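You operate a simulated robot arm through the tools that you are given. There is no shell and no other tool. Be economical: measure what you need, move in short steps, check, and stop when the job is done.

You run a simulated robot arm. Do the job below in one go: nothing can be reset, and whatever is moved stays where it is left.

Task
Set the controls near the top of the wall bench. At the end: the green jig slide is set to closed; the heat button is switched on; the hotplate knob is turned to 60; the lever with the yellow grip is set to down; whatever was shut is shut again. Leave all else as you found it, and nothing knocked over. The green jig slide goes toward x +0.0, y -1.0, z +0.0 (a direction in the base frame), to its stop.

Only the result counts: the job must be done as asked and must still hold three seconds after the hand-in. Knocking over, shifting, dropping, spilling or breaking anything else fails it.

Robot
A 6-joint arm with a two-finger gripper, fixed in place. Base frame: the origin is at the foot of the arm, x ahead of it, y to its left, z up; the work surface is at about z = 88. Units: cm, degrees, N and s.
Its first joint turns from -166.0 to 166.0 degrees. Payload 2.45 kg.
Tool frame: the origin (TCP) lies between the finger pads and is the grasp point; the fingertips stand 2 cm ahead of it; z points along the fingers, y is the line along which they close. Largest opening 14 cm; the body of the gripper starts 16.8 cm behind the TCP.
Orientation is told as [roll, pitch, yaw] about the base's x, y, z axes, in that order, counted from this pose: with the fingers straight down and closing along the base's y, the tool's x points along the base's -x, its y along +y and its z along -z.

Tools
- The arm moves only by the tool apply_moves. Its argument "series" is a list of rows, each a list of 7 numbers: the shift along the tool's x, y, z in units of 400 mm (1.0 is 400 mm), then the turn, a rotation vector about the tool's x, y, z in units of 180 degrees (1.0 is 180 degrees), then the gripper command, from -1 (shut) to 1 (fully open), values between in proportion. In form: [[x, y, z, rx, ry, rz, gripper], ...]. A call has 1 to 20 rows; each row is the pose to reach, as a shift and turn from the pose commanded when the call began, along the tool's axes at that moment. A call with a number of a shift or a turn outside -1 to 1 is refused whole. Each row takes 0.2 s and may step no farther than 5 cm and 8.6 degrees from the row before; otherwise, or with a gripper value out of range, the whole call is refused. Where a pose cannot be reached the arm comes as near as it can. A force on the tool above 40 N (or 10 N above the force at the start of the call, whichever is more), or a blocked arm, ends the call early, and 0.2 s more pass. The fingers move at their own pace (about 4.5 cm/s each) and stop on an object; they squeeze with about 37 N. The grip force told is the motor's: it shows also when the fingers shut on nothing. Time passes only in rows, and 0.2 s behind the last, so rows that repeat a pose let the fingers close. It gives the time, the measured TCP pose, the force on the tool (base axes), the opening and the grip force at its end, in the units of the frame above (readings bear some noise), with the torque about the TCP (base axes, N m) and any sound that the robot's microphone picked up, and new pictures: "show" is both (left out), scene, wrist or none.
- Cameras (640 x 400 px; columns grow to the right, rows downward): "scene" is fixed at [40, -49.98, 153.41]; the picture's right is [0.79, -0.62, 0.00], its down [-0.40, -0.51, -0.76] and it looks along [0.47, 0.60, -0.65] (base axes); focal length 332 px, centre (320, 200). "wrist" rides on the gripper at [7.8, 1.1, -20.9] in the tool frame; the picture's right is [-0.14, 0.99, 0.00], its down [-0.92, -0.13, -0.37] and it looks along [-0.36, -0.05, 0.93] (tool axes); focal length 280 px, centre (320, 200). There is no depth. A picture from a camera that has moved, and an enlarged one, comes with that camera's place and axes in the base frame and with its lens.
- inspect(camera, box): a new picture of the part [left, top, right, bottom] of that camera's present view, enlarged. It takes no simulated time.
- finish_job(): hands the job in; it is judged then, once.

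Work in short steps. Places have to be worked out from the pictures, the camera data and where the tool is seen: move nearer, look again, correct. Check each grasp and each placing, and mend what went wrong. You have 90 turns and 200 pictures in all, those below and enlarged ones among them. Open the gripper and draw the arm clear of the work before you hand the job in, unless the task says otherwise; then end with one line.

The tools are called as name(argument=value, ...) on one line, values as JSON. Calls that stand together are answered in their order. apply_moves: Moves the arm, as the interface text tells. Its arguments: {"type":"object","properties":{"series":{"type":"array","items":{"type":"array","items":{"type":"number"}}},"show":{"type":"string","enum":["both","scene","wrist","none"]}},"required":["series"]} The other tools are called the same way: inspect (camera, box) takes an enlarged picture of a part of a camera's view; finish_job () hands the job in.

At the start:

```text
time: 0.0
tcp_pos: [80.7, -8.4, 121.81]
tool_rot: [0.0, 0.1, 0.1]
contact_force: [-0.2, 0.0, 0.5]
torque: [0.02, 0.03, 0.03]
grip_width: 13.99
grip_force: 0.1
```

scene: 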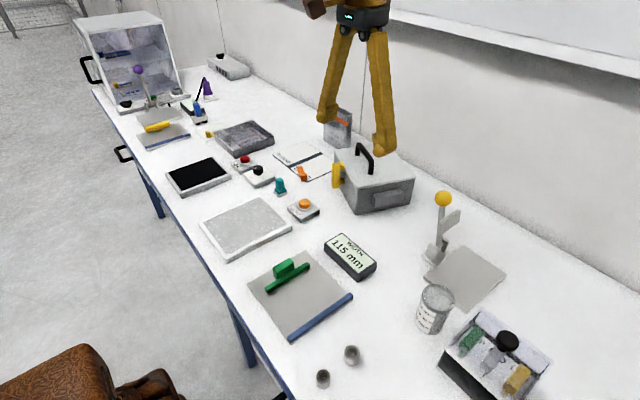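
wrist: 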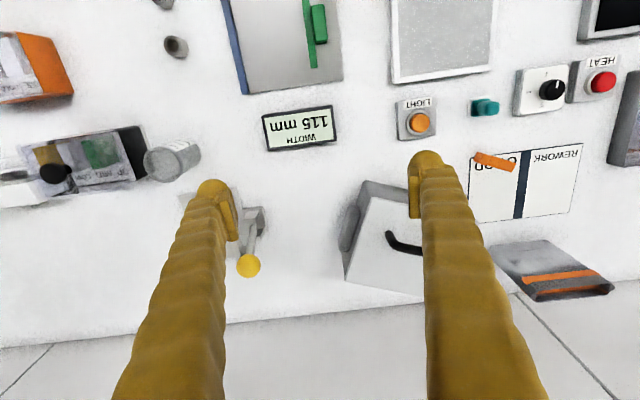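

I'll enlarge the main controls to read them before moving.

inspect(camera="scene", box=[220, 130, 340, 225])

inspect(camera="scene", box=[230, 230, 390, 350])

inspect(camera="scene", box=[400, 170, 560, 290])

inspect(camera="scene", box=[70, 10, 250, 150])

inspect(camera="wrist", box=[480, 30, 640, 130])

```text
4.21 times, centred on (280, 178) of scene
camera zoom: at [40.0, -49.98, 153.41], right [0.79, -0.62, 0.0], down [-0.4, -0.51, -0.76], along [0.47, 0.6, -0.65], focal length 1400 px, centre (488, 295)
```

zoom: 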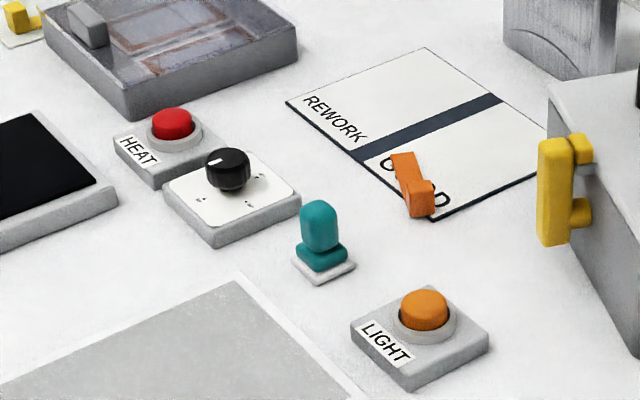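

```text
3.33 times, centred on (310, 290) of scene
camera zoom: at [40.0, -49.98, 153.41], right [0.79, -0.62, 0.0], down [-0.4, -0.51, -0.76], along [0.47, 0.6, -0.65], focal length 1108 px, centre (353, -100)
```

zoom: 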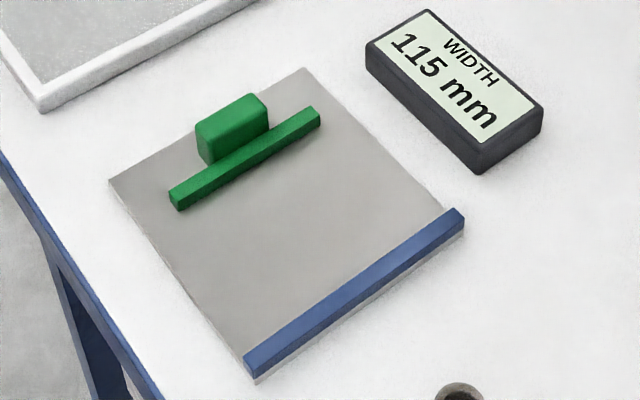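

```text
3.33 times, centred on (480, 230) of scene
camera zoom: at [40.0, -49.98, 153.41], right [0.79, -0.62, 0.0], down [-0.4, -0.51, -0.76], along [0.47, 0.6, -0.65], focal length 1108 px, centre (-213, 100)
```

zoom: 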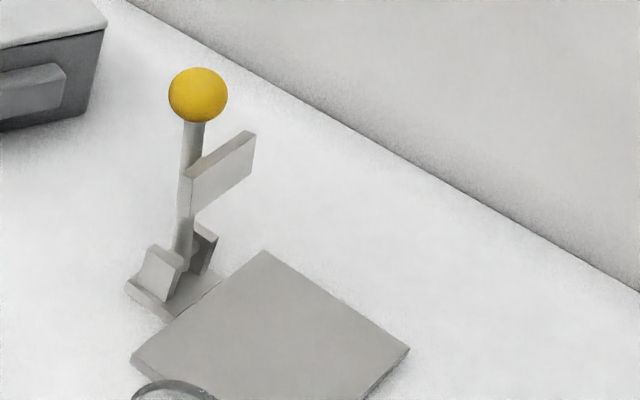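

```text
2.86 times, centred on (160, 80) of scene
camera zoom: at [40.0, -49.98, 153.41], right [0.79, -0.62, 0.0], down [-0.4, -0.51, -0.76], along [0.47, 0.6, -0.65], focal length 950 px, centre (777, 543)
```

zoom: 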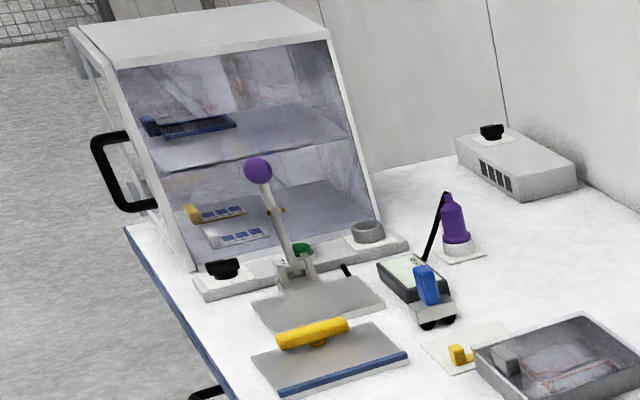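

```text
4.00 times, centred on (560, 80) of wrist
camera zoom: at [72.91, -7.35, 142.73], right [0.14, 0.99, 0.0], down [0.92, -0.13, 0.37], along [0.36, -0.05, -0.93], focal length 1122 px, centre (-640, 680)
```

zoom: 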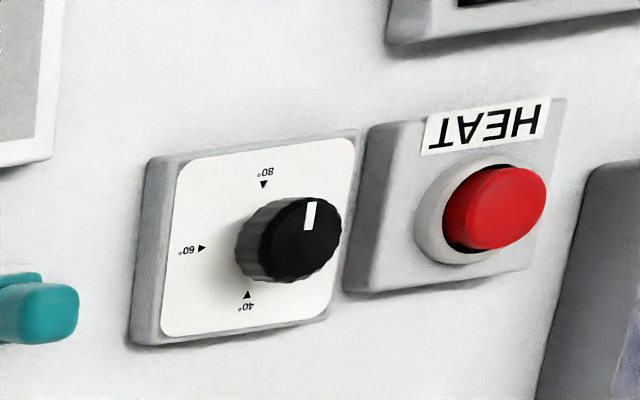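

The slide's handle looks to be near (63.4, -6, 91), the heat button near (78, 39.7), the knob near (78, 31.5) and the lever ball near (97, -22, 105), leaning to +y. I'll start with the slide: shut the fingers and go above the +y side of the handle.

apply_moves(series=[[0.072, 0.035, 0.07, 0, 0, 0, -1], [0.144, 0.07, 0.14, 0, 0, 0, -1], [0.216, 0.105, 0.21, 0, 0, 0, -1], [0.288, 0.14, 0.28, 0, 0, 0, -1], [0.36, 0.175, 0.35, 0, 0, 0, -1], [0.4325, 0.21, 0.42, 0, 0, 0, -1], [0.4325, 0.21, 0.42, 0, 0, 0, -1]])

```text
time: 1.6
tcp_pos: [63.05, 0.11, 105.06]
tool_rot: [0.0, -0.1, 0.0]
contact_force: [0.0, -0.5, -0.4]
torque: [0.0, -0.02, 0.01]
grip_width: 0.01
grip_force: 3.0
camera wrist: at [55.3, 1.21, 125.88], right [0.14, 0.99, 0.0], down [0.92, -0.13, 0.37], along [0.37, -0.05, -0.93], focal length 280 px, centre (320, 200)
```

scene: 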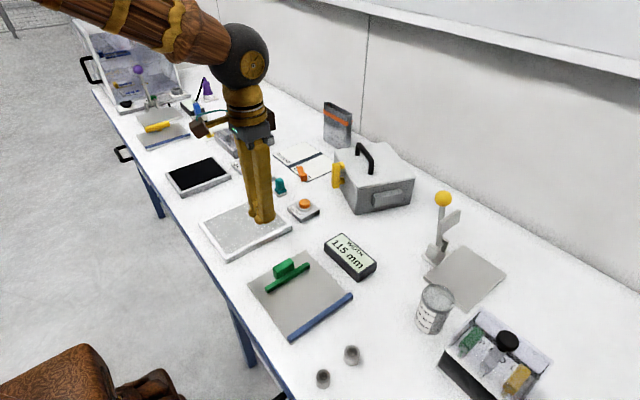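
wrist: 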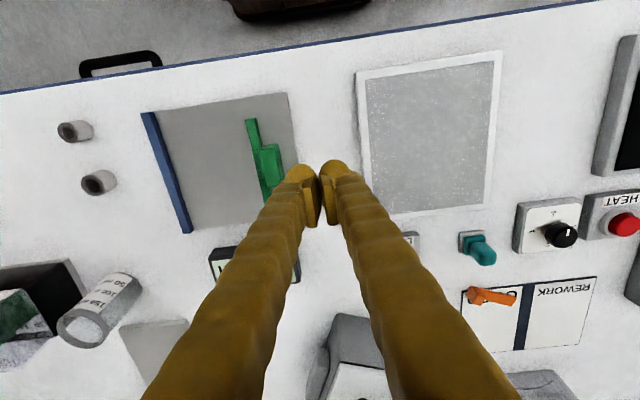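

The handle's +y face is near y = -5. I lower the tip beside it, then push towards -y.

apply_moves(series=[[0, 0, 0.11, 0, 0, 0, -1], [0, 0, 0.22, 0, 0, 0, -1], [0, 0, 0.32, 0, 0, 0, -1], [0, -0.05, 0.32, 0, 0, 0, -1], [0, -0.1, 0.32, 0, 0, 0, -1], [0, -0.13, 0.32, 0, 0, 0, -1]])

```text
time: 3.0
tcp_pos: [63.33, -5.36, 92.37]
tool_rot: [0.0, 0.0, 0.0]
contact_force: [0.4, 1.0, 0.3]
torque: [0.0, 0.01, 0.02]
grip_width: 0.0
grip_force: 29.8
camera wrist: at [55.58, -4.2, 113.25], right [0.14, 0.99, 0.0], down [0.92, -0.13, 0.37], along [0.36, -0.05, -0.93], focal length 280 px, centre (320, 200)
```

scene: 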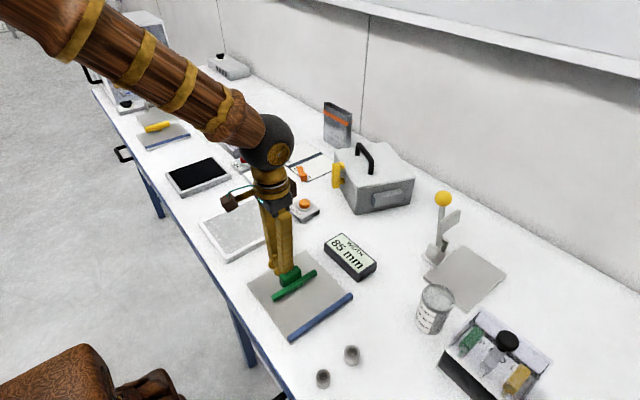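
wrist: 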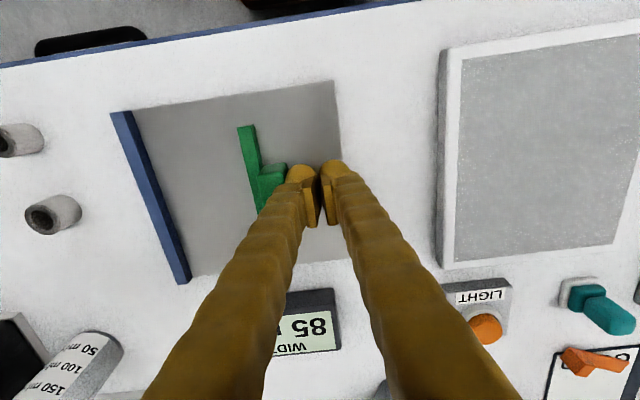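

The slide is moving, and the display has gone from 115 to 85 mm. I keep pushing for about 8.5 cm, to the stop.

apply_moves(series=[[0, -0.04, 0, 0, 0, 0, -1], [0, -0.08, 0, 0, 0, 0, -1], [0, -0.12, 0, 0, 0, 0, -1], [0, -0.16, 0, 0, 0, 0, -1], [0, -0.185, 0, 0, 0, 0, -1], [0, -0.2, 0, 0, 0, 0, -1], [0, -0.21, 0, 0, 0, 0, -1], [0, -0.215, 0, 0, 0, 0, -1], [0, -0.22, 0, 0, 0, 0, -1]])

inspect(camera="scene", box=[230, 220, 390, 340])

```text
time: 3.9
tcp_pos: [63.52, -10.14, 92.42]
tool_rot: [0.2, 0.0, 0.0]
contact_force: [1.1, 26.6, -0.3]
torque: [-0.03, -0.03, 0.0]
grip_width: 0.0
grip_force: 29.3
stopped in row 4: the force on the tool passed its limit at 64 N (the readings are from after the stop); the commanded pose is now the measured one
camera wrist: at [55.78, -9.1, 113.27], right [0.14, 0.99, 0.0], down [0.92, -0.13, 0.37], along [0.37, -0.05, -0.93], focal length 280 px, centre (320, 200)
```

scene: 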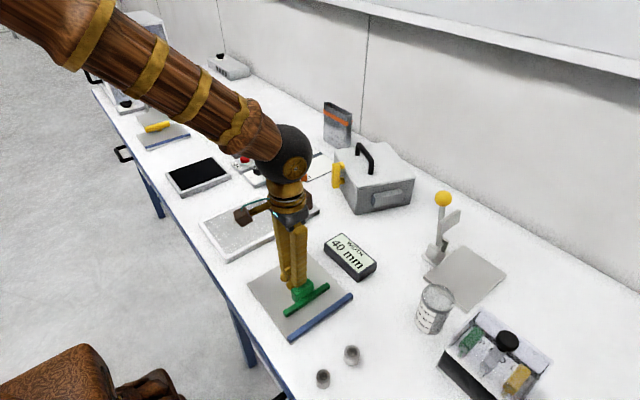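
wrist: 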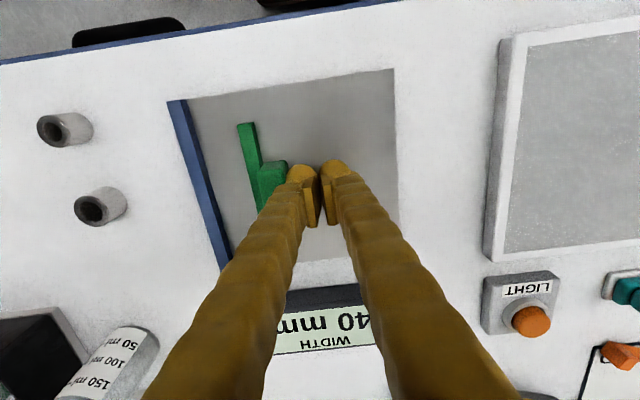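

```text
3.33 times, centred on (310, 280) of scene
camera zoom: at [40.0, -49.98, 153.41], right [0.79, -0.62, 0.0], down [-0.4, -0.51, -0.76], along [0.47, 0.6, -0.65], focal length 1108 px, centre (353, -67)
```

zoom: 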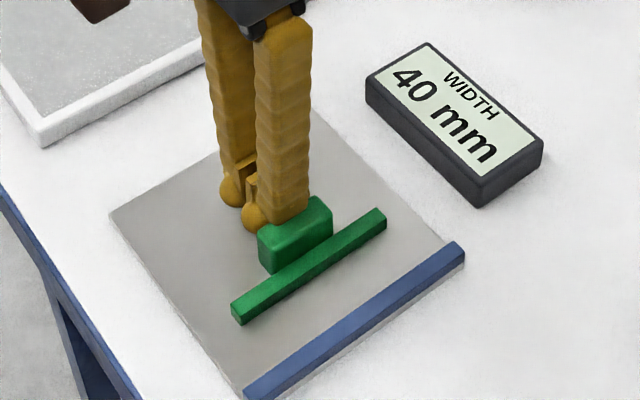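

It stopped at 40 mm under high force. I push again slowly to tell whether this is the true stop or just a jam.

apply_moves(series=[[0, -0.005, 0, 0, 0, 0, -1], [0, -0.01, 0, 0, 0, 0, -1], [0, -0.015, 0, 0, 0, 0, -1], [0, -0.02, 0, 0, 0, 0, -1], [0, -0.025, 0, 0, 0, 0, -1], [0, -0.03, 0, 0, 0, 0, -1]], show="scene")

```text
time: 4.3
tcp_pos: [63.66, -10.21, 92.32]
tool_rot: [0.3, 0.0, -0.1]
contact_force: [0.3, 20.6, 0.2]
torque: [-0.01, -0.03, 0.01]
grip_width: 0.0
grip_force: 29.6
stopped in row 1: the force on the tool passed its limit at 45 N (the readings are from after the stop); the commanded pose is now the measured one
```

scene: 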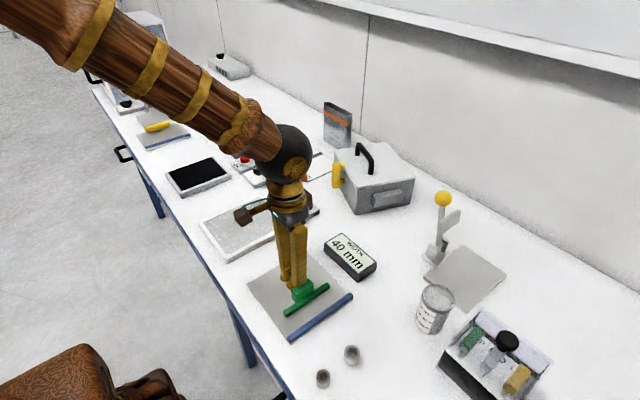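

It doesn't move: this is the slide's stop, 40 mm on the display. I back off, lift, and look.

apply_moves(series=[[0, 0.03, 0, 0, 0, 0, -1], [0, 0.05, -0.02, 0, 0, 0, -1], [0, 0.05, -0.12, 0, 0, 0, -1], [0, 0.05, -0.24, 0, 0, 0, -1], [0, 0.05, -0.36, 0, 0, 0, -1], [0, 0.05, -0.44, 0, 0, 0, -1]])

```text
time: 5.7
tcp_pos: [63.91, -8.65, 109.79]
tool_rot: [0.3, 0.0, -0.1]
contact_force: [0.3, 0.4, 0.0]
torque: [-0.01, -0.01, -0.03]
grip_width: 0.02
grip_force: 28.8
camera wrist: at [55.98, -7.5, 130.8], right [0.14, 0.99, 0.0], down [0.92, -0.13, 0.37], along [0.37, -0.05, -0.93], focal length 280 px, centre (320, 200)
```

scene: 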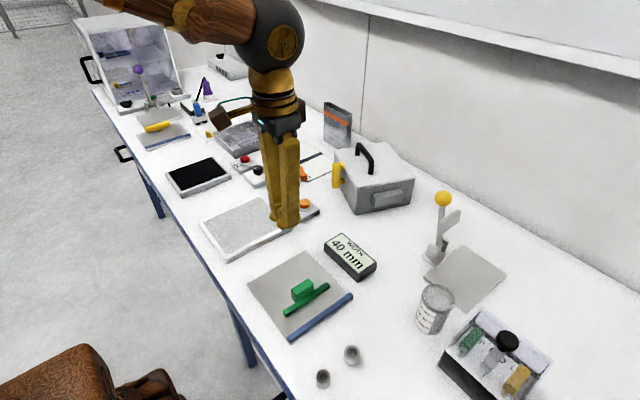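
wrist: 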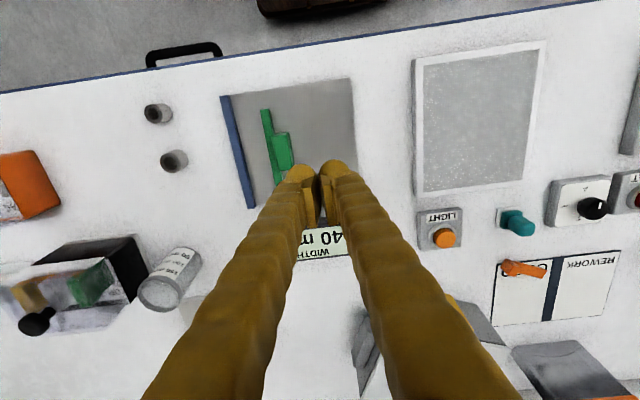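

The slide stays put. Next I travel towards the knob and heat button, staying high.

apply_moves(series=[[-0.033, 0.105, 0, 0, 0, 0, -1], [-0.067, 0.211, 0, 0, 0, 0, -1], [-0.1, 0.317, 0, 0, 0, 0, -1], [-0.133, 0.422, 0, 0, 0, 0, -1], [-0.167, 0.528, 0, 0, 0, 0, -1], [-0.2, 0.633, 0, 0, 0, 0, -1], [-0.233, 0.739, 0, 0, 0, 0, -1], [-0.267, 0.844, 0, 0, 0, 0, -1], [-0.3, 0.95, 0, 0, 0, 0, -1]], show="wrist")

inspect(camera="wrist", box=[280, 110, 440, 210])

```text
time: 7.7
tcp_pos: [75.43, 29.72, 110.25]
tool_rot: [0.3, -0.1, 0.0]
contact_force: [0.1, -0.1, 0.0]
torque: [0.0, -0.01, -0.02]
grip_width: 0.01
grip_force: 29.2
camera wrist: at [67.58, 30.66, 131.07], right [0.14, 0.99, 0.0], down [0.92, -0.13, 0.37], along [0.37, -0.05, -0.93], focal length 280 px, centre (320, 200)
```

wrist: 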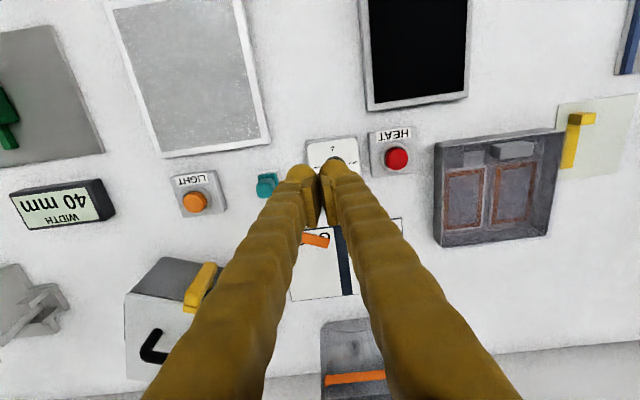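

```text
4.00 times, centred on (360, 160) of wrist
camera zoom: at [67.58, 30.66, 131.07], right [0.14, 0.99, 0.0], down [0.92, -0.13, 0.37], along [0.37, -0.05, -0.93], focal length 1122 px, centre (160, 360)
```

zoom: 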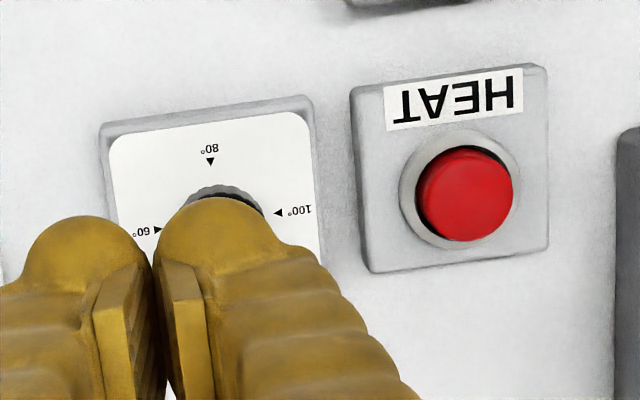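

The heat button is near (78.4, 40.2). I move above it and descend to just over it.

apply_moves(series=[[-0.0375, 0.09, 0, 0, 0, 0, -1], [-0.075, 0.18, 0.03, 0, 0, 0, -1], [-0.075, 0.2625, 0.09, 0, 0, 0, -1], [-0.075, 0.2625, 0.2, 0, 0, 0, -1], [-0.075, 0.2625, 0.31, 0, 0, 0, -1], [-0.075, 0.2625, 0.35, 0, 0, 0, -1]])

inspect(camera="wrist", box=[240, 110, 400, 210])

inspect(camera="scene", box=[190, 110, 310, 190])

```text
time: 9.1
tcp_pos: [78.35, 40.03, 96.12]
tool_rot: [0.4, -0.1, 0.0]
contact_force: [0.1, 0.4, -0.8]
torque: [0.0, -0.01, 0.02]
grip_width: 0.01
grip_force: 29.7
camera wrist: at [70.59, 41.1, 117.0], right [0.14, 0.99, 0.01], down [0.92, -0.13, 0.37], along [0.37, -0.05, -0.93], focal length 280 px, centre (320, 200)
```

scene: 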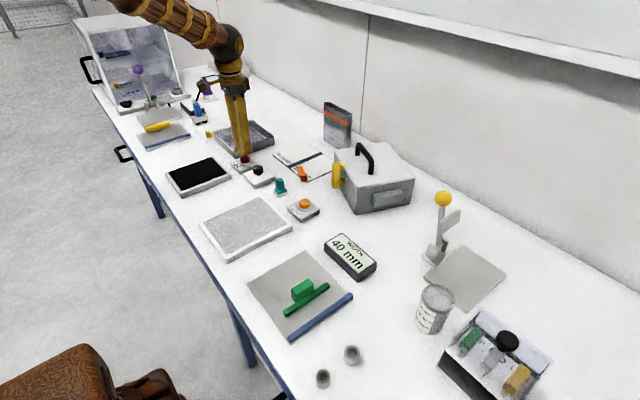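
wrist: 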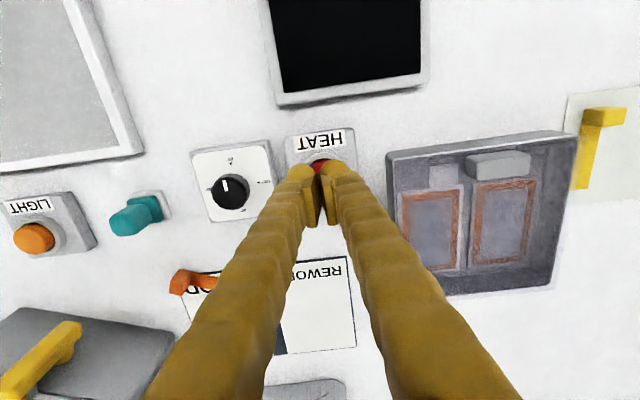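

```text
4.00 times, centred on (320, 160) of wrist
camera zoom: at [70.59, 41.1, 117.0], right [0.14, 0.99, 0.01], down [0.92, -0.13, 0.37], along [0.37, -0.05, -0.93], focal length 1122 px, centre (320, 360)
```

zoom: 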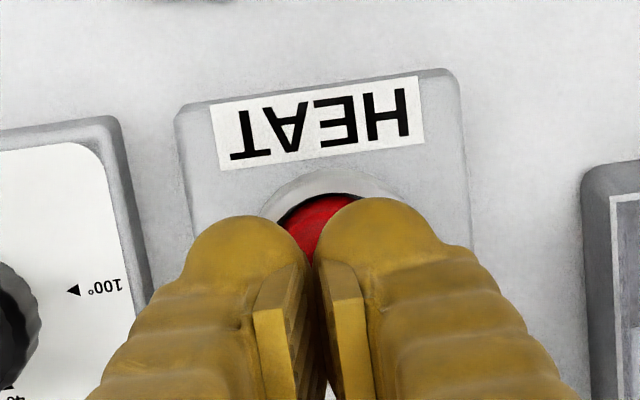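

```text
5.00 times, centred on (250, 150) of scene
camera zoom: at [40.0, -49.98, 153.41], right [0.79, -0.62, 0.0], down [-0.4, -0.51, -0.76], along [0.47, 0.6, -0.65], focal length 1662 px, centre (670, 450)
```

zoom: 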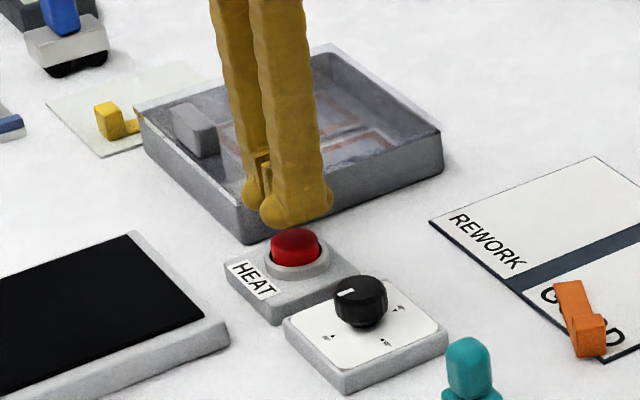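

The fingers are over the red button. I press down in small steps and listen for a click.

apply_moves(series=[[0, 0, 0.02, 0, 0, 0, -1], [0, 0, 0.04, 0, 0, 0, -1], [0, 0, 0.05, 0, 0, 0, -1], [0, 0, 0.06, 0, 0, 0, -1], [0, 0, 0.068, 0, 0, 0, -1], [0, 0, 0.076, 0, 0, 0, -1], [0, 0, 0.082, 0, 0, 0, -1]])

inspect(camera="scene", box=[190, 110, 310, 190])

```text
time: 10.7
tcp_pos: [78.52, 40.26, 92.98]
tool_rot: [0.3, 0.0, 0.0]
contact_force: [-13.0, -8.4, 38.9]
torque: [-0.21, 0.28, 0.01]
grip_width: 0.58
grip_force: 29.3
heard: click, click
camera wrist: at [70.69, 41.25, 113.97], right [0.14, 0.99, 0.01], down [0.92, -0.13, 0.37], along [0.37, -0.05, -0.93], focal length 280 px, centre (320, 200)
```

scene: 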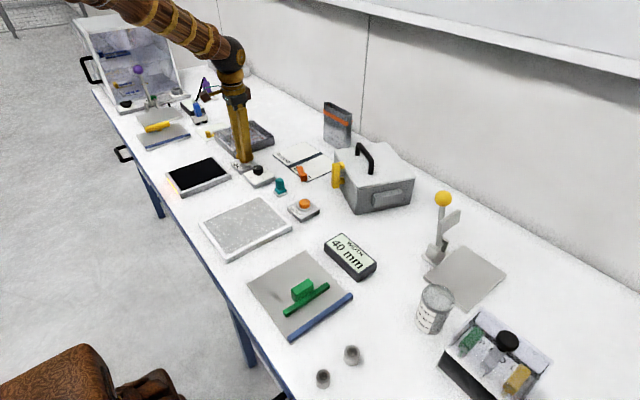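
wrist: 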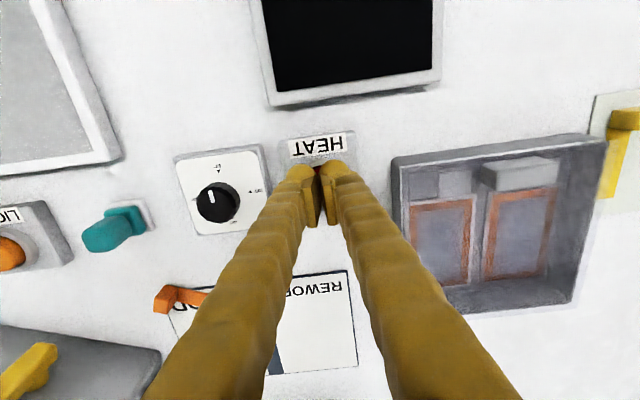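

```text
5.00 times, centred on (250, 150) of scene
camera zoom: at [40.0, -49.98, 153.41], right [0.79, -0.62, 0.0], down [-0.4, -0.51, -0.76], along [0.47, 0.6, -0.65], focal length 1662 px, centre (670, 450)
```

zoom: 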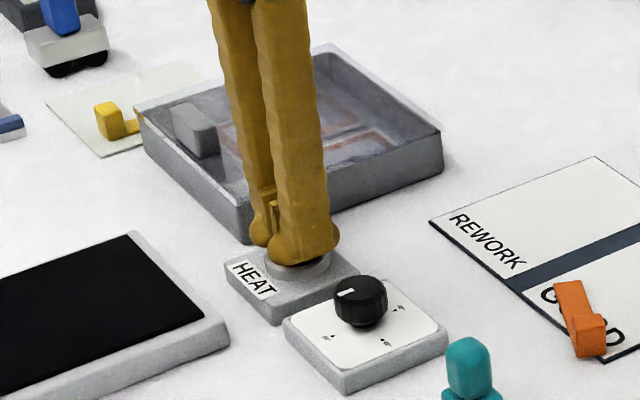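

I heard two clicks. I lift off and check the state of the button and hotplate.

apply_moves(series=[[0, 0, -0.04, 0, 0, 0, -1], [0, 0, -0.14, 0, 0, 0, -1], [0.05, 0, -0.25, 0, 0, 0, -1], [0.1, 0, -0.36, 0, 0, 0, -1]])

inspect(camera="scene", box=[150, 110, 310, 210])

```text
time: 11.7
tcp_pos: [74.45, 40.26, 107.55]
tool_rot: [0.2, 0.1, -0.1]
contact_force: [-0.7, -0.4, -0.3]
torque: [0.02, 0.06, 0.0]
grip_width: 0.01
grip_force: 29.5
camera wrist: at [66.65, 41.26, 128.45], right [0.14, 0.99, 0.0], down [0.92, -0.13, 0.37], along [0.36, -0.05, -0.93], focal length 280 px, centre (320, 200)
```

scene: 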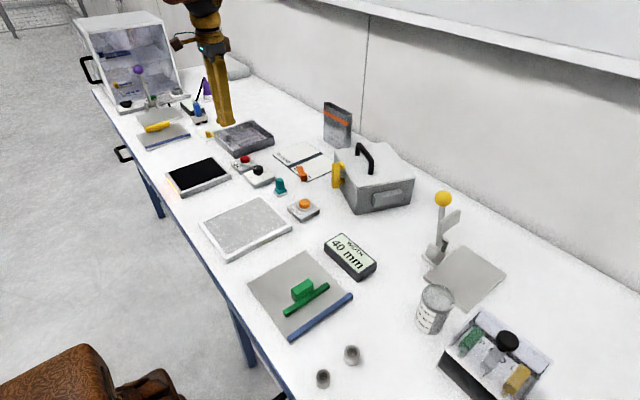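
wrist: 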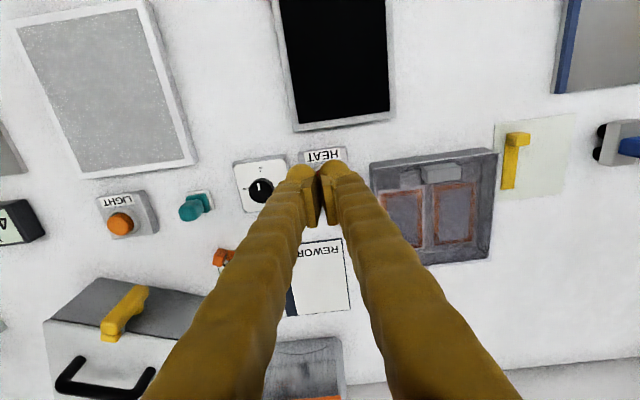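

```text
4.00 times, centred on (230, 160) of scene
camera zoom: at [40.0, -49.98, 153.41], right [0.79, -0.62, 0.0], down [-0.4, -0.51, -0.76], along [0.47, 0.6, -0.65], focal length 1330 px, centre (680, 360)
```

zoom: 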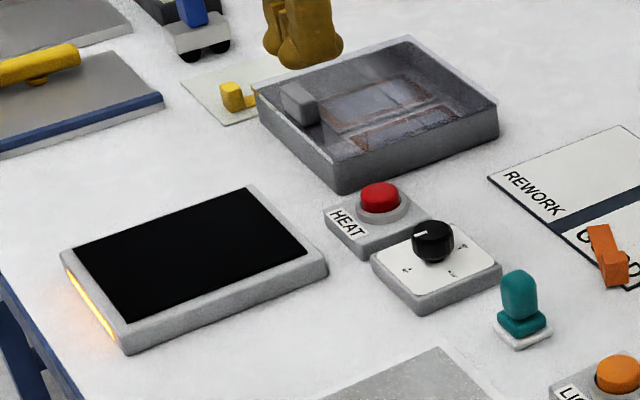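

The hotplate's indicator lamp now glows, so heat is on. Next I look at the knob.

inspect(camera="wrist", box=[210, 145, 310, 215])

```text
5.71 times, centred on (260, 180) of wrist
camera zoom: at [66.65, 41.26, 128.45], right [0.14, 0.99, 0.0], down [0.92, -0.13, 0.37], along [0.36, -0.05, -0.93], focal length 1602 px, centre (663, 314)
```

zoom: 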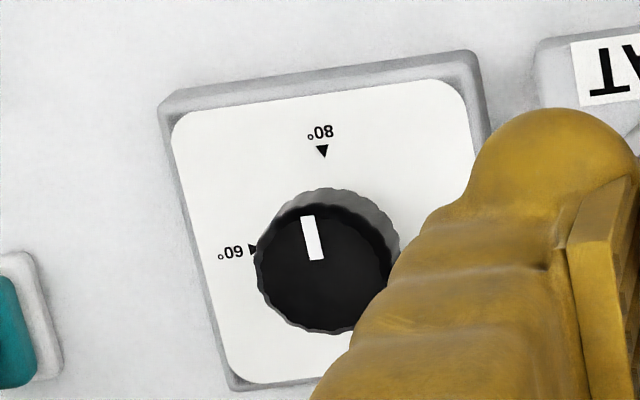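

The pointer sits exactly at 80 (towards -x), so 60 is a 90° turn counter-clockwise from above. The knob centre is near (78.3, 31.5) with its top at about z 92. I move over it with the fingers partly open.

apply_moves(series=[[-0.048, -0.11, 0.03, 0, 0, 0, -0.14], [-0.096, -0.219, 0.06, 0, 0, 0, -0.14], [-0.096, -0.219, 0.15, 0, 0, 0, -0.14], [-0.096, -0.219, 0.24, 0, 0, 0, -0.14], [-0.096, -0.219, 0.26, 0, 0, 0, -0.14]], show="wrist")

inspect(camera="wrist", box=[240, 120, 400, 220])

inspect(camera="scene", box=[190, 110, 330, 200])

```text
time: 12.9
tcp_pos: [78.39, 31.23, 96.94]
tool_rot: [0.3, 0.0, -0.1]
contact_force: [0.6, -0.2, 0.6]
torque: [-0.01, 0.01, 0.0]
grip_width: 6.0
grip_force: 0.1
camera wrist: at [70.61, 32.33, 117.75], right [0.14, 0.99, 0.0], down [0.92, -0.13, 0.37], along [0.36, -0.05, -0.93], focal length 280 px, centre (320, 200)
```

wrist: 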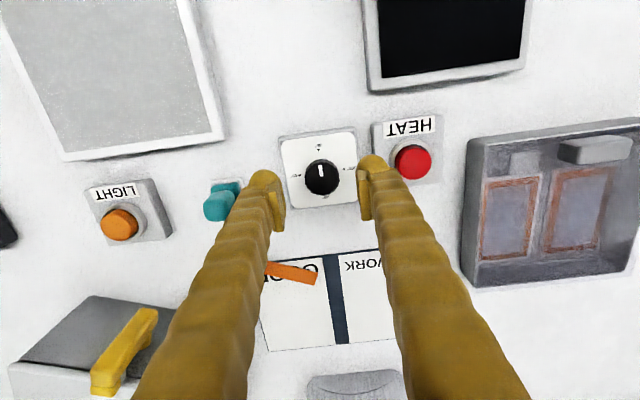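

```text
4.00 times, centred on (320, 170) of wrist
camera zoom: at [70.61, 32.33, 117.75], right [0.14, 0.99, 0.0], down [0.92, -0.13, 0.37], along [0.36, -0.05, -0.93], focal length 1122 px, centre (320, 320)
```

zoom: 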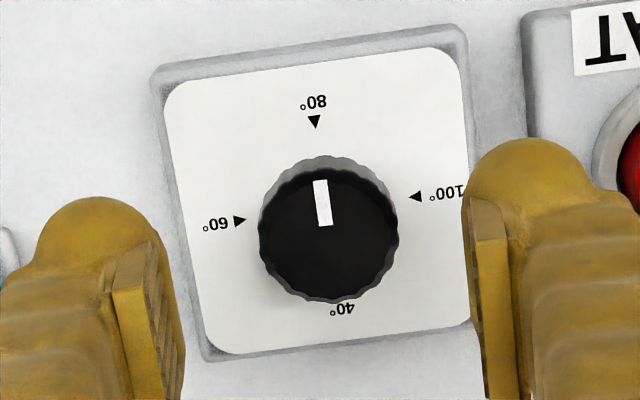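

```text
4.44 times, centred on (260, 155) of scene
camera zoom: at [40.0, -49.98, 153.41], right [0.79, -0.62, 0.0], down [-0.4, -0.51, -0.76], along [0.47, 0.6, -0.65], focal length 1477 px, centre (587, 400)
```

zoom: 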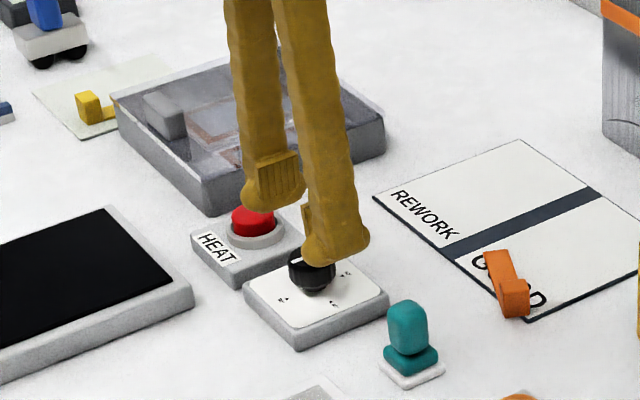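

The centre checks out at (78.4, 31.5). I shift +0.25 in y, narrow the fingers slightly, descend 4.1 cm and grip.

apply_moves(series=[[0, 0.006, 0.03, 0, 0, 0, -0.28], [0, 0.006, 0.06, 0, 0, 0, -0.28], [0, 0.006, 0.085, 0, 0, 0, -0.28], [0, 0.006, 0.103, 0, 0, 0, -0.28], [0, 0.006, 0.103, 0, 0, 0, -1], [0, 0.006, 0.103, 0, 0, 0, -1], [0, 0.006, 0.103, 0, 0, 0, -1]], show="wrist")

inspect(camera="wrist", box=[240, 120, 400, 220])

```text
time: 14.5
tcp_pos: [78.38, 31.5, 92.63]
tool_rot: [0.2, 0.0, 0.0]
contact_force: [-1.5, -20.6, -2.4]
torque: [-0.24, -0.03, -0.03]
grip_width: 3.17
grip_force: 40.2
camera wrist: at [70.55, 32.55, 113.53], right [0.14, 0.99, 0.0], down [0.92, -0.13, 0.37], along [0.36, -0.05, -0.93], focal length 280 px, centre (320, 200)
```

wrist: 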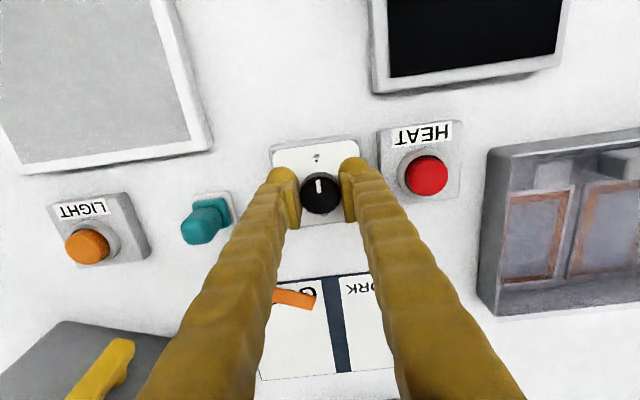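

```text
4.00 times, centred on (320, 170) of wrist
camera zoom: at [70.55, 32.55, 113.53], right [0.14, 0.99, 0.0], down [0.92, -0.13, 0.37], along [0.36, -0.05, -0.93], focal length 1122 px, centre (320, 320)
```

zoom: 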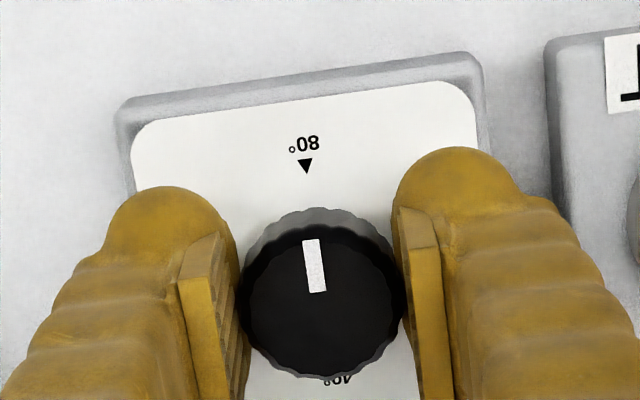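

Knob held at 3.2 cm. I ease the side load slightly and turn 90° counter-clockwise seen from above, which is negative about the tool's z.

apply_moves(series=[[0, -0.003, 0, 0, 0, -0.04, -1], [0, -0.003, 0, 0, 0, -0.085, -1], [0, -0.003, 0, 0, 0, -0.13, -1], [0, -0.003, 0, 0, 0, -0.175, -1], [0, -0.003, 0, 0, 0, -0.22, -1]])

inspect(camera="wrist", box=[240, 120, 400, 220])

```text
time: 15.2
tcp_pos: [78.29, 31.43, 92.57]
tool_rot: [0.2, 0.0, 17.8]
contact_force: [0.7, -5.3, 4.8]
torque: [-0.12, 0.01, 0.01]
grip_width: 3.17
grip_force: 45.0
stopped in row 3: the force on the tool passed its limit at 43 N (the readings are from after the stop); the commanded pose is now the measured one
camera wrist: at [70.62, 30.08, 113.53], right [-0.17, 0.99, 0.0], down [0.92, 0.16, 0.37], along [0.36, 0.07, -0.93], focal length 280 px, centre (320, 200)
```

scene: 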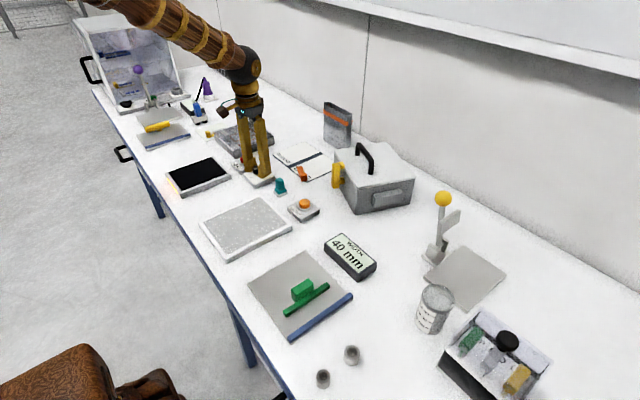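
wrist: 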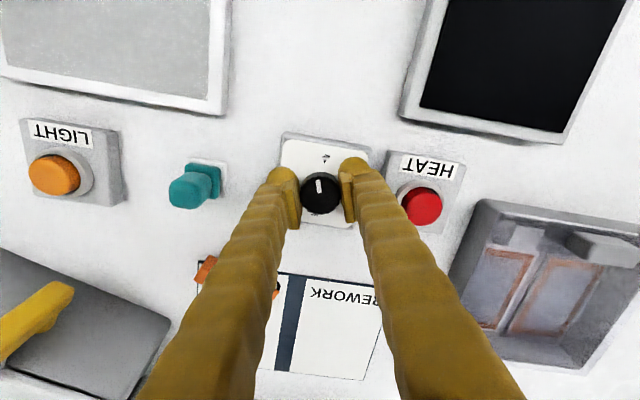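

```text
4.00 times, centred on (320, 170) of wrist
camera zoom: at [70.62, 30.08, 113.53], right [-0.17, 0.99, 0.0], down [0.92, 0.16, 0.37], along [0.36, 0.07, -0.93], focal length 1122 px, centre (320, 320)
```

zoom: 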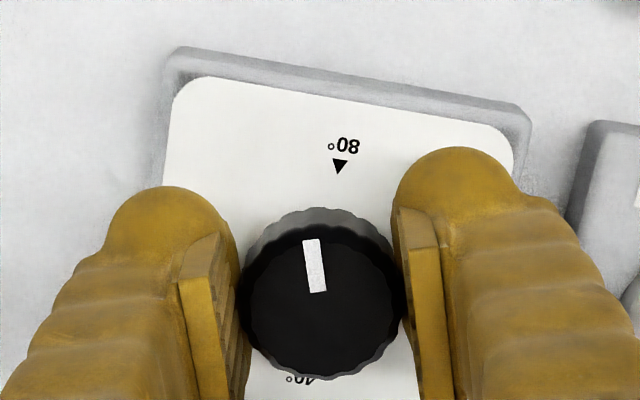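

The knob turns with the gripper: 17.8° so far, 72° to go. I continue in smaller steps to keep the side force down.

apply_moves(series=[[0, 0, 0, 0, 0, -0.03, -1], [0, 0, 0, 0, 0, -0.06, -1], [0, 0, 0, 0, 0, -0.09, -1], [0, 0, 0, 0, 0, -0.12, -1], [0, 0, 0, 0, 0, -0.15, -1], [0, 0, 0, 0, 0, -0.18, -1], [0, 0, 0, 0, 0, -0.21, -1], [0, 0, 0, 0, 0, -0.24, -1], [0, 0, 0, 0, 0, -0.27, -1], [0, 0, 0, 0, 0, -0.3, -1], [0, 0, 0, 0, 0, -0.33, -1], [0, 0, 0, 0, 0, -0.36, -1], [0, 0, 0, 0, 0, -0.385, -1], [0, 0, 0, 0, 0, -0.401, -1], [0, 0, 0, 0, 0, -0.401, -1]])

inspect(camera="wrist", box=[240, 120, 400, 220])

```text
time: 16.5
tcp_pos: [78.38, 31.35, 92.69]
tool_rot: [0.0, 0.0, 46.5]
contact_force: [2.2, -3.6, 5.7]
torque: [-0.15, 0.07, 0.01]
grip_width: 3.16
grip_force: 44.3
stopped in row 6: the force on the tool passed its limit at 42 N (the readings are from after the stop); the commanded pose is now the measured one
camera wrist: at [72.27, 26.46, 113.51], right [-0.62, 0.78, 0.0], down [0.73, 0.58, 0.37], along [0.29, 0.23, -0.93], focal length 280 px, centre (320, 200)
```

scene: 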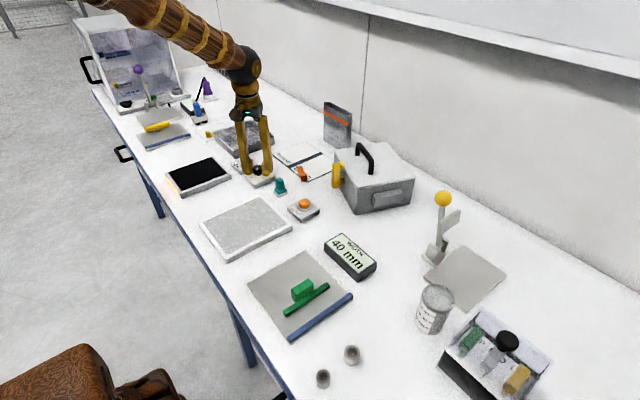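
wrist: 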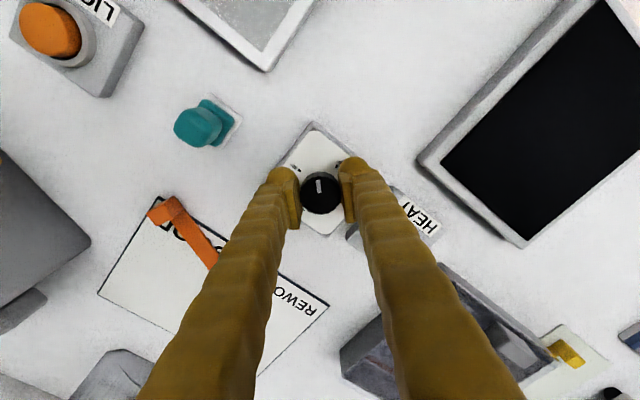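

```text
4.00 times, centred on (320, 170) of wrist
camera zoom: at [72.27, 26.46, 113.51], right [-0.62, 0.78, 0.0], down [0.73, 0.58, 0.37], along [0.29, 0.23, -0.93], focal length 1122 px, centre (320, 320)
```

zoom: 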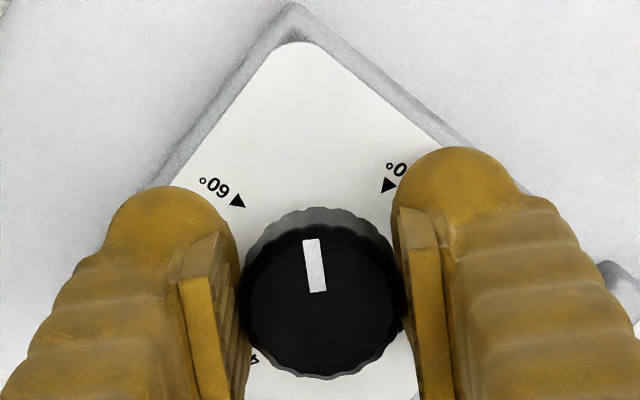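

46.5° done, and the knob is following without slip. I continue with the remaining 43.5°.

apply_moves(series=[[0, 0, 0, 0, 0, -0.03, -1], [0, 0, 0, 0, 0, -0.06, -1], [0, 0, 0, 0, 0, -0.09, -1], [0, 0, 0, 0, 0, -0.12, -1], [0, 0, 0, 0, 0, -0.15, -1], [0, 0, 0, 0, 0, -0.18, -1], [0, 0, 0, 0, 0, -0.21, -1], [0, 0, 0, 0, 0, -0.23, -1], [0, 0, 0, 0, 0, -0.242, -1], [0, 0, 0, 0, 0, -0.242, -1]], show="none")

inspect(camera="wrist", box=[240, 120, 400, 220])

```text
time: 18.1
tcp_pos: [78.39, 31.38, 92.67]
tool_rot: [-0.1, -0.1, 83.8]
contact_force: [8.5, -0.1, -2.3]
torque: [-0.21, -0.07, -0.02]
grip_width: 3.13
grip_force: 45.6
stopped in row 8: the force on the tool passed its limit at 41 N (the readings are from after the stop); the commanded pose is now the measured one
```

```text
4.00 times, centred on (320, 170) of wrist
camera zoom: at [76.57, 23.69, 113.5], right [-0.97, 0.24, 0.0], down [0.23, 0.9, 0.37], along [0.09, 0.36, -0.93], focal length 1122 px, centre (320, 320)
```

zoom: 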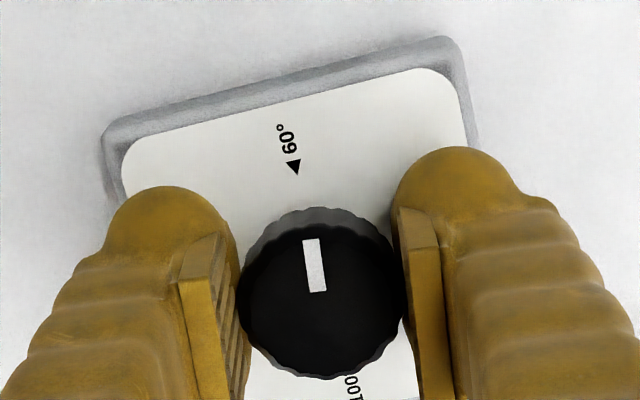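

6.2° remain, and I finish the turn.

apply_moves(series=[[0, 0, 0, 0, 0, -0.012, -1], [0, 0, 0, 0, 0, -0.025, -1], [0, 0, 0, 0, 0, -0.035, -1], [0, 0, 0, 0, 0, -0.035, -1]], show="none")

inspect(camera="wrist", box=[240, 120, 400, 220])

```text
time: 19.1
tcp_pos: [78.42, 31.29, 92.64]
tool_rot: [0.1, -0.1, 90.0]
contact_force: [10.0, 5.9, 5.8]
torque: [0.11, -0.1, -0.01]
grip_width: 3.17
grip_force: 45.2
```

```text
4.00 times, centred on (320, 170) of wrist
camera zoom: at [77.43, 23.5, 113.5], right [-0.99, 0.14, 0.0], down [0.13, 0.92, 0.37], along [0.05, 0.37, -0.93], focal length 1122 px, centre (320, 320)
```

zoom: 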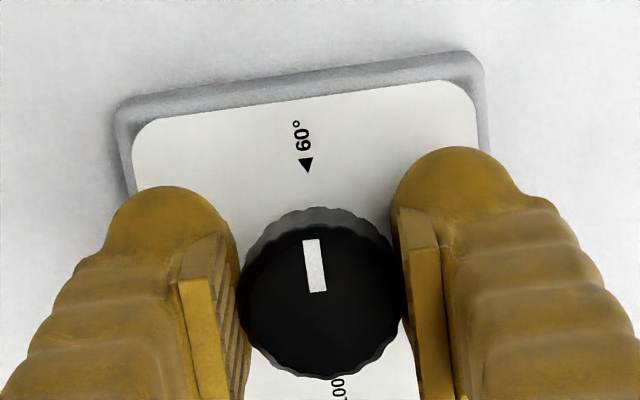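

The pointer is on 60. I release, lift straight up and check.

apply_moves(series=[[0, 0, 0, 0, 0, 0, -0.28], [0, 0, 0, 0, 0, 0, -0.28], [0, 0, -0.06, 0, 0, 0, -0.28], [0, 0, -0.16, 0, 0, 0, -0.28], [0, 0, -0.28, 0, 0, 0, -0.28], [0, 0, -0.4, 0, 0, 0, -0.28], [0, 0, -0.5, 0, 0, 0, -0.28]])

inspect(camera="wrist", box=[260, 130, 400, 220])

```text
time: 20.7
tcp_pos: [78.54, 31.26, 112.48]
tool_rot: [0.1, -0.1, 89.9]
contact_force: [0.6, 0.3, 0.2]
torque: [0.0, 0.01, 0.02]
grip_width: 5.03
grip_force: 0.0
camera wrist: at [77.43, 23.46, 133.37], right [-0.99, 0.14, 0.0], down [0.13, 0.92, 0.37], along [0.05, 0.37, -0.93], focal length 280 px, centre (320, 200)
```

scene: 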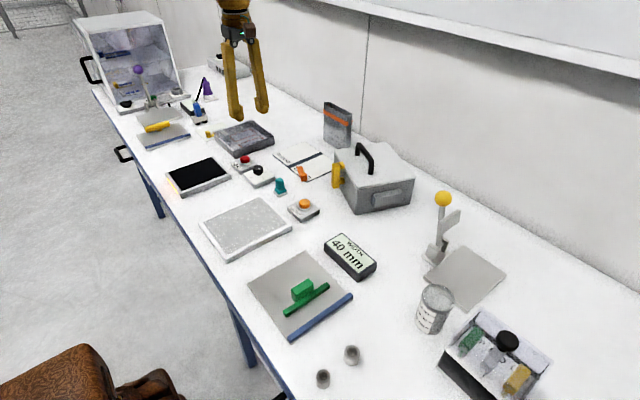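
wrist: 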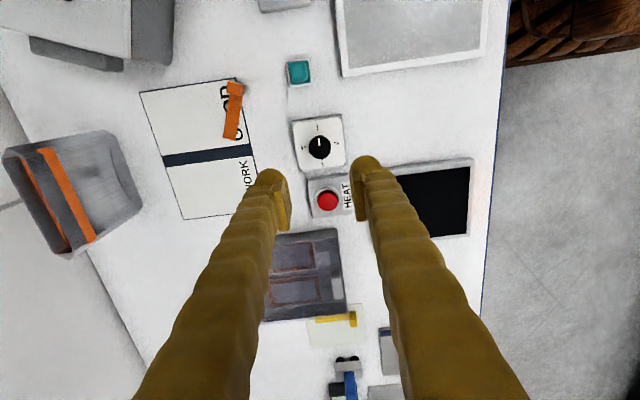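

```text
4.44 times, centred on (330, 175) of wrist
camera zoom: at [77.43, 23.46, 133.37], right [-0.99, 0.14, 0.0], down [0.13, 0.92, 0.37], along [0.05, 0.37, -0.93], focal length 1246 px, centre (276, 311)
```

zoom: 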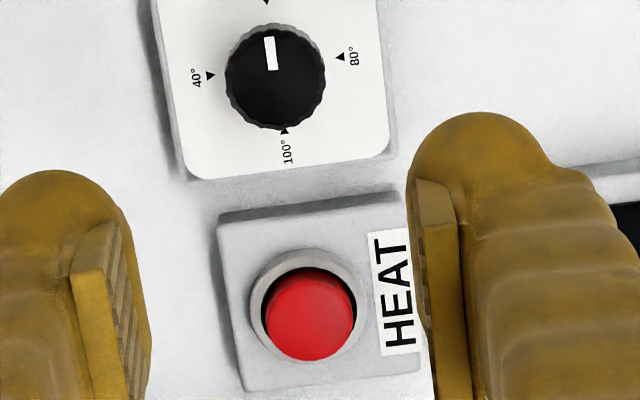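

The knob is set, heat is on, and the slide still reads 40 mm. I travel back at height, fingers shut, towards the +y side of the lever.

apply_moves(series=[[0.105, 0.01, -0.05, 0, 0, 0, -1], [0.22, 0.02, -0.1, 0, 0, 0, -1], [0.34, 0.03, -0.12, 0, 0, 0, -1], [0.46, 0.04, -0.13, 0, 0, 0, -1], [0.58, 0.05, -0.13, 0, 0, 0, -1], [0.69, 0.06, -0.13, 0, 0, 0, -1], [0.79, 0.06, -0.13, 0, 0, 0, -1], [0.89, 0.06, -0.13, 0, 0, 0, -1], [0.99, 0.06, -0.13, 0, 0, 0, -1]])

inspect(camera="scene", box=[400, 170, 560, 290])

```text
refused: row 2 steps farther than a row can; nothing moved
```

```text
3.33 times, centred on (480, 230) of scene
camera zoom: at [40.0, -49.98, 153.41], right [0.79, -0.62, 0.0], down [-0.4, -0.51, -0.76], along [0.47, 0.6, -0.65], focal length 1108 px, centre (-213, 100)
```

zoom: 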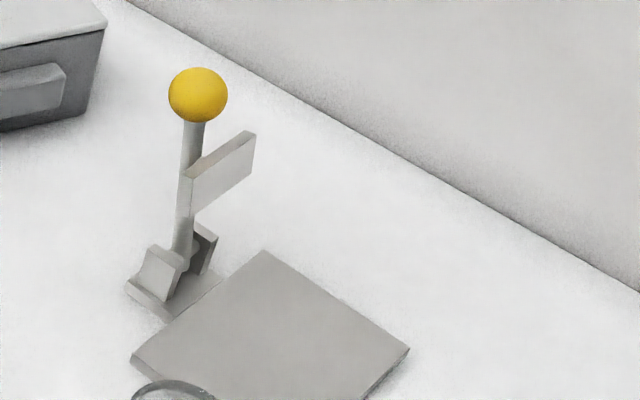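

A step in that series was too long. I resend it with smaller ones.

apply_moves(series=[[0.09, 0.01, -0.04, 0, 0, 0, -1], [0.19, 0.02, -0.08, 0, 0, 0, -1], [0.3, 0.03, -0.11, 0, 0, 0, -1], [0.41, 0.04, -0.13, 0, 0, 0, -1], [0.52, 0.05, -0.13, 0, 0, 0, -1], [0.63, 0.06, -0.13, 0, 0, 0, -1], [0.74, 0.06, -0.13, 0, 0, 0, -1], [0.85, 0.06, -0.13, 0, 0, 0, -1], [0.96, 0.06, -0.13, 0, 0, 0, -1]])

```text
time: 22.7
tcp_pos: [76.0, -7.38, 117.61]
tool_rot: [0.0, -0.1, 89.9]
contact_force: [-0.7, 0.2, -0.4]
torque: [0.02, -0.02, 0.0]
grip_width: 0.0
grip_force: 28.8
camera wrist: at [74.99, -15.12, 138.55], right [-0.99, 0.14, 0.0], down [0.13, 0.92, 0.37], along [0.05, 0.37, -0.93], focal length 280 px, centre (320, 200)
```

scene: 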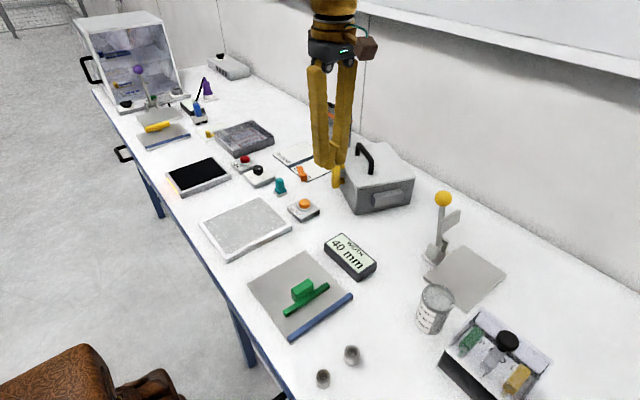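
wrist: 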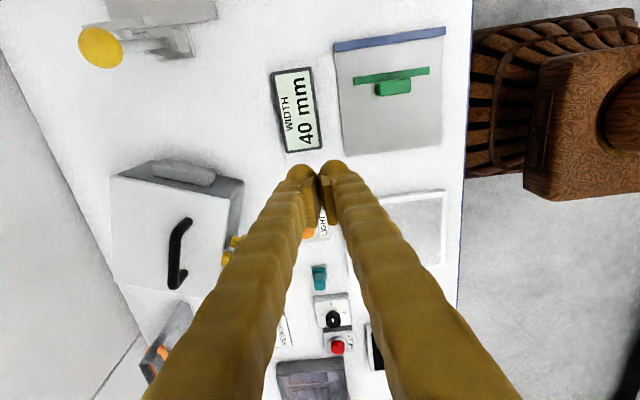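

Triangulating again puts the ball at (97.2, -22.3, 105). I take a close look at the lever from this side.

inspect(camera="wrist", box=[60, 0, 240, 110])

```text
3.56 times, centred on (150, 55) of wrist
camera zoom: at [74.99, -15.12, 138.55], right [-0.99, 0.14, 0.0], down [0.13, 0.92, 0.37], along [0.05, 0.37, -0.93], focal length 997 px, centre (924, 716)
```

zoom: 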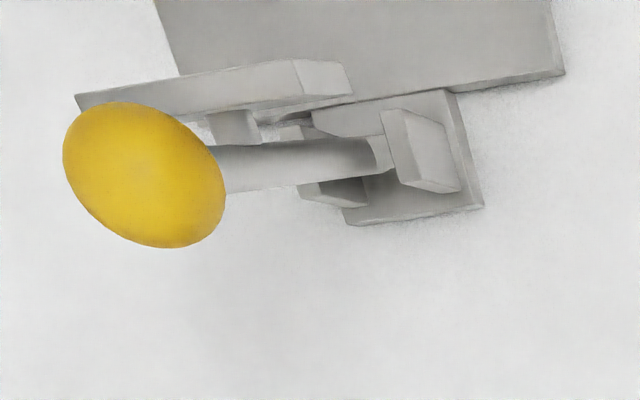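

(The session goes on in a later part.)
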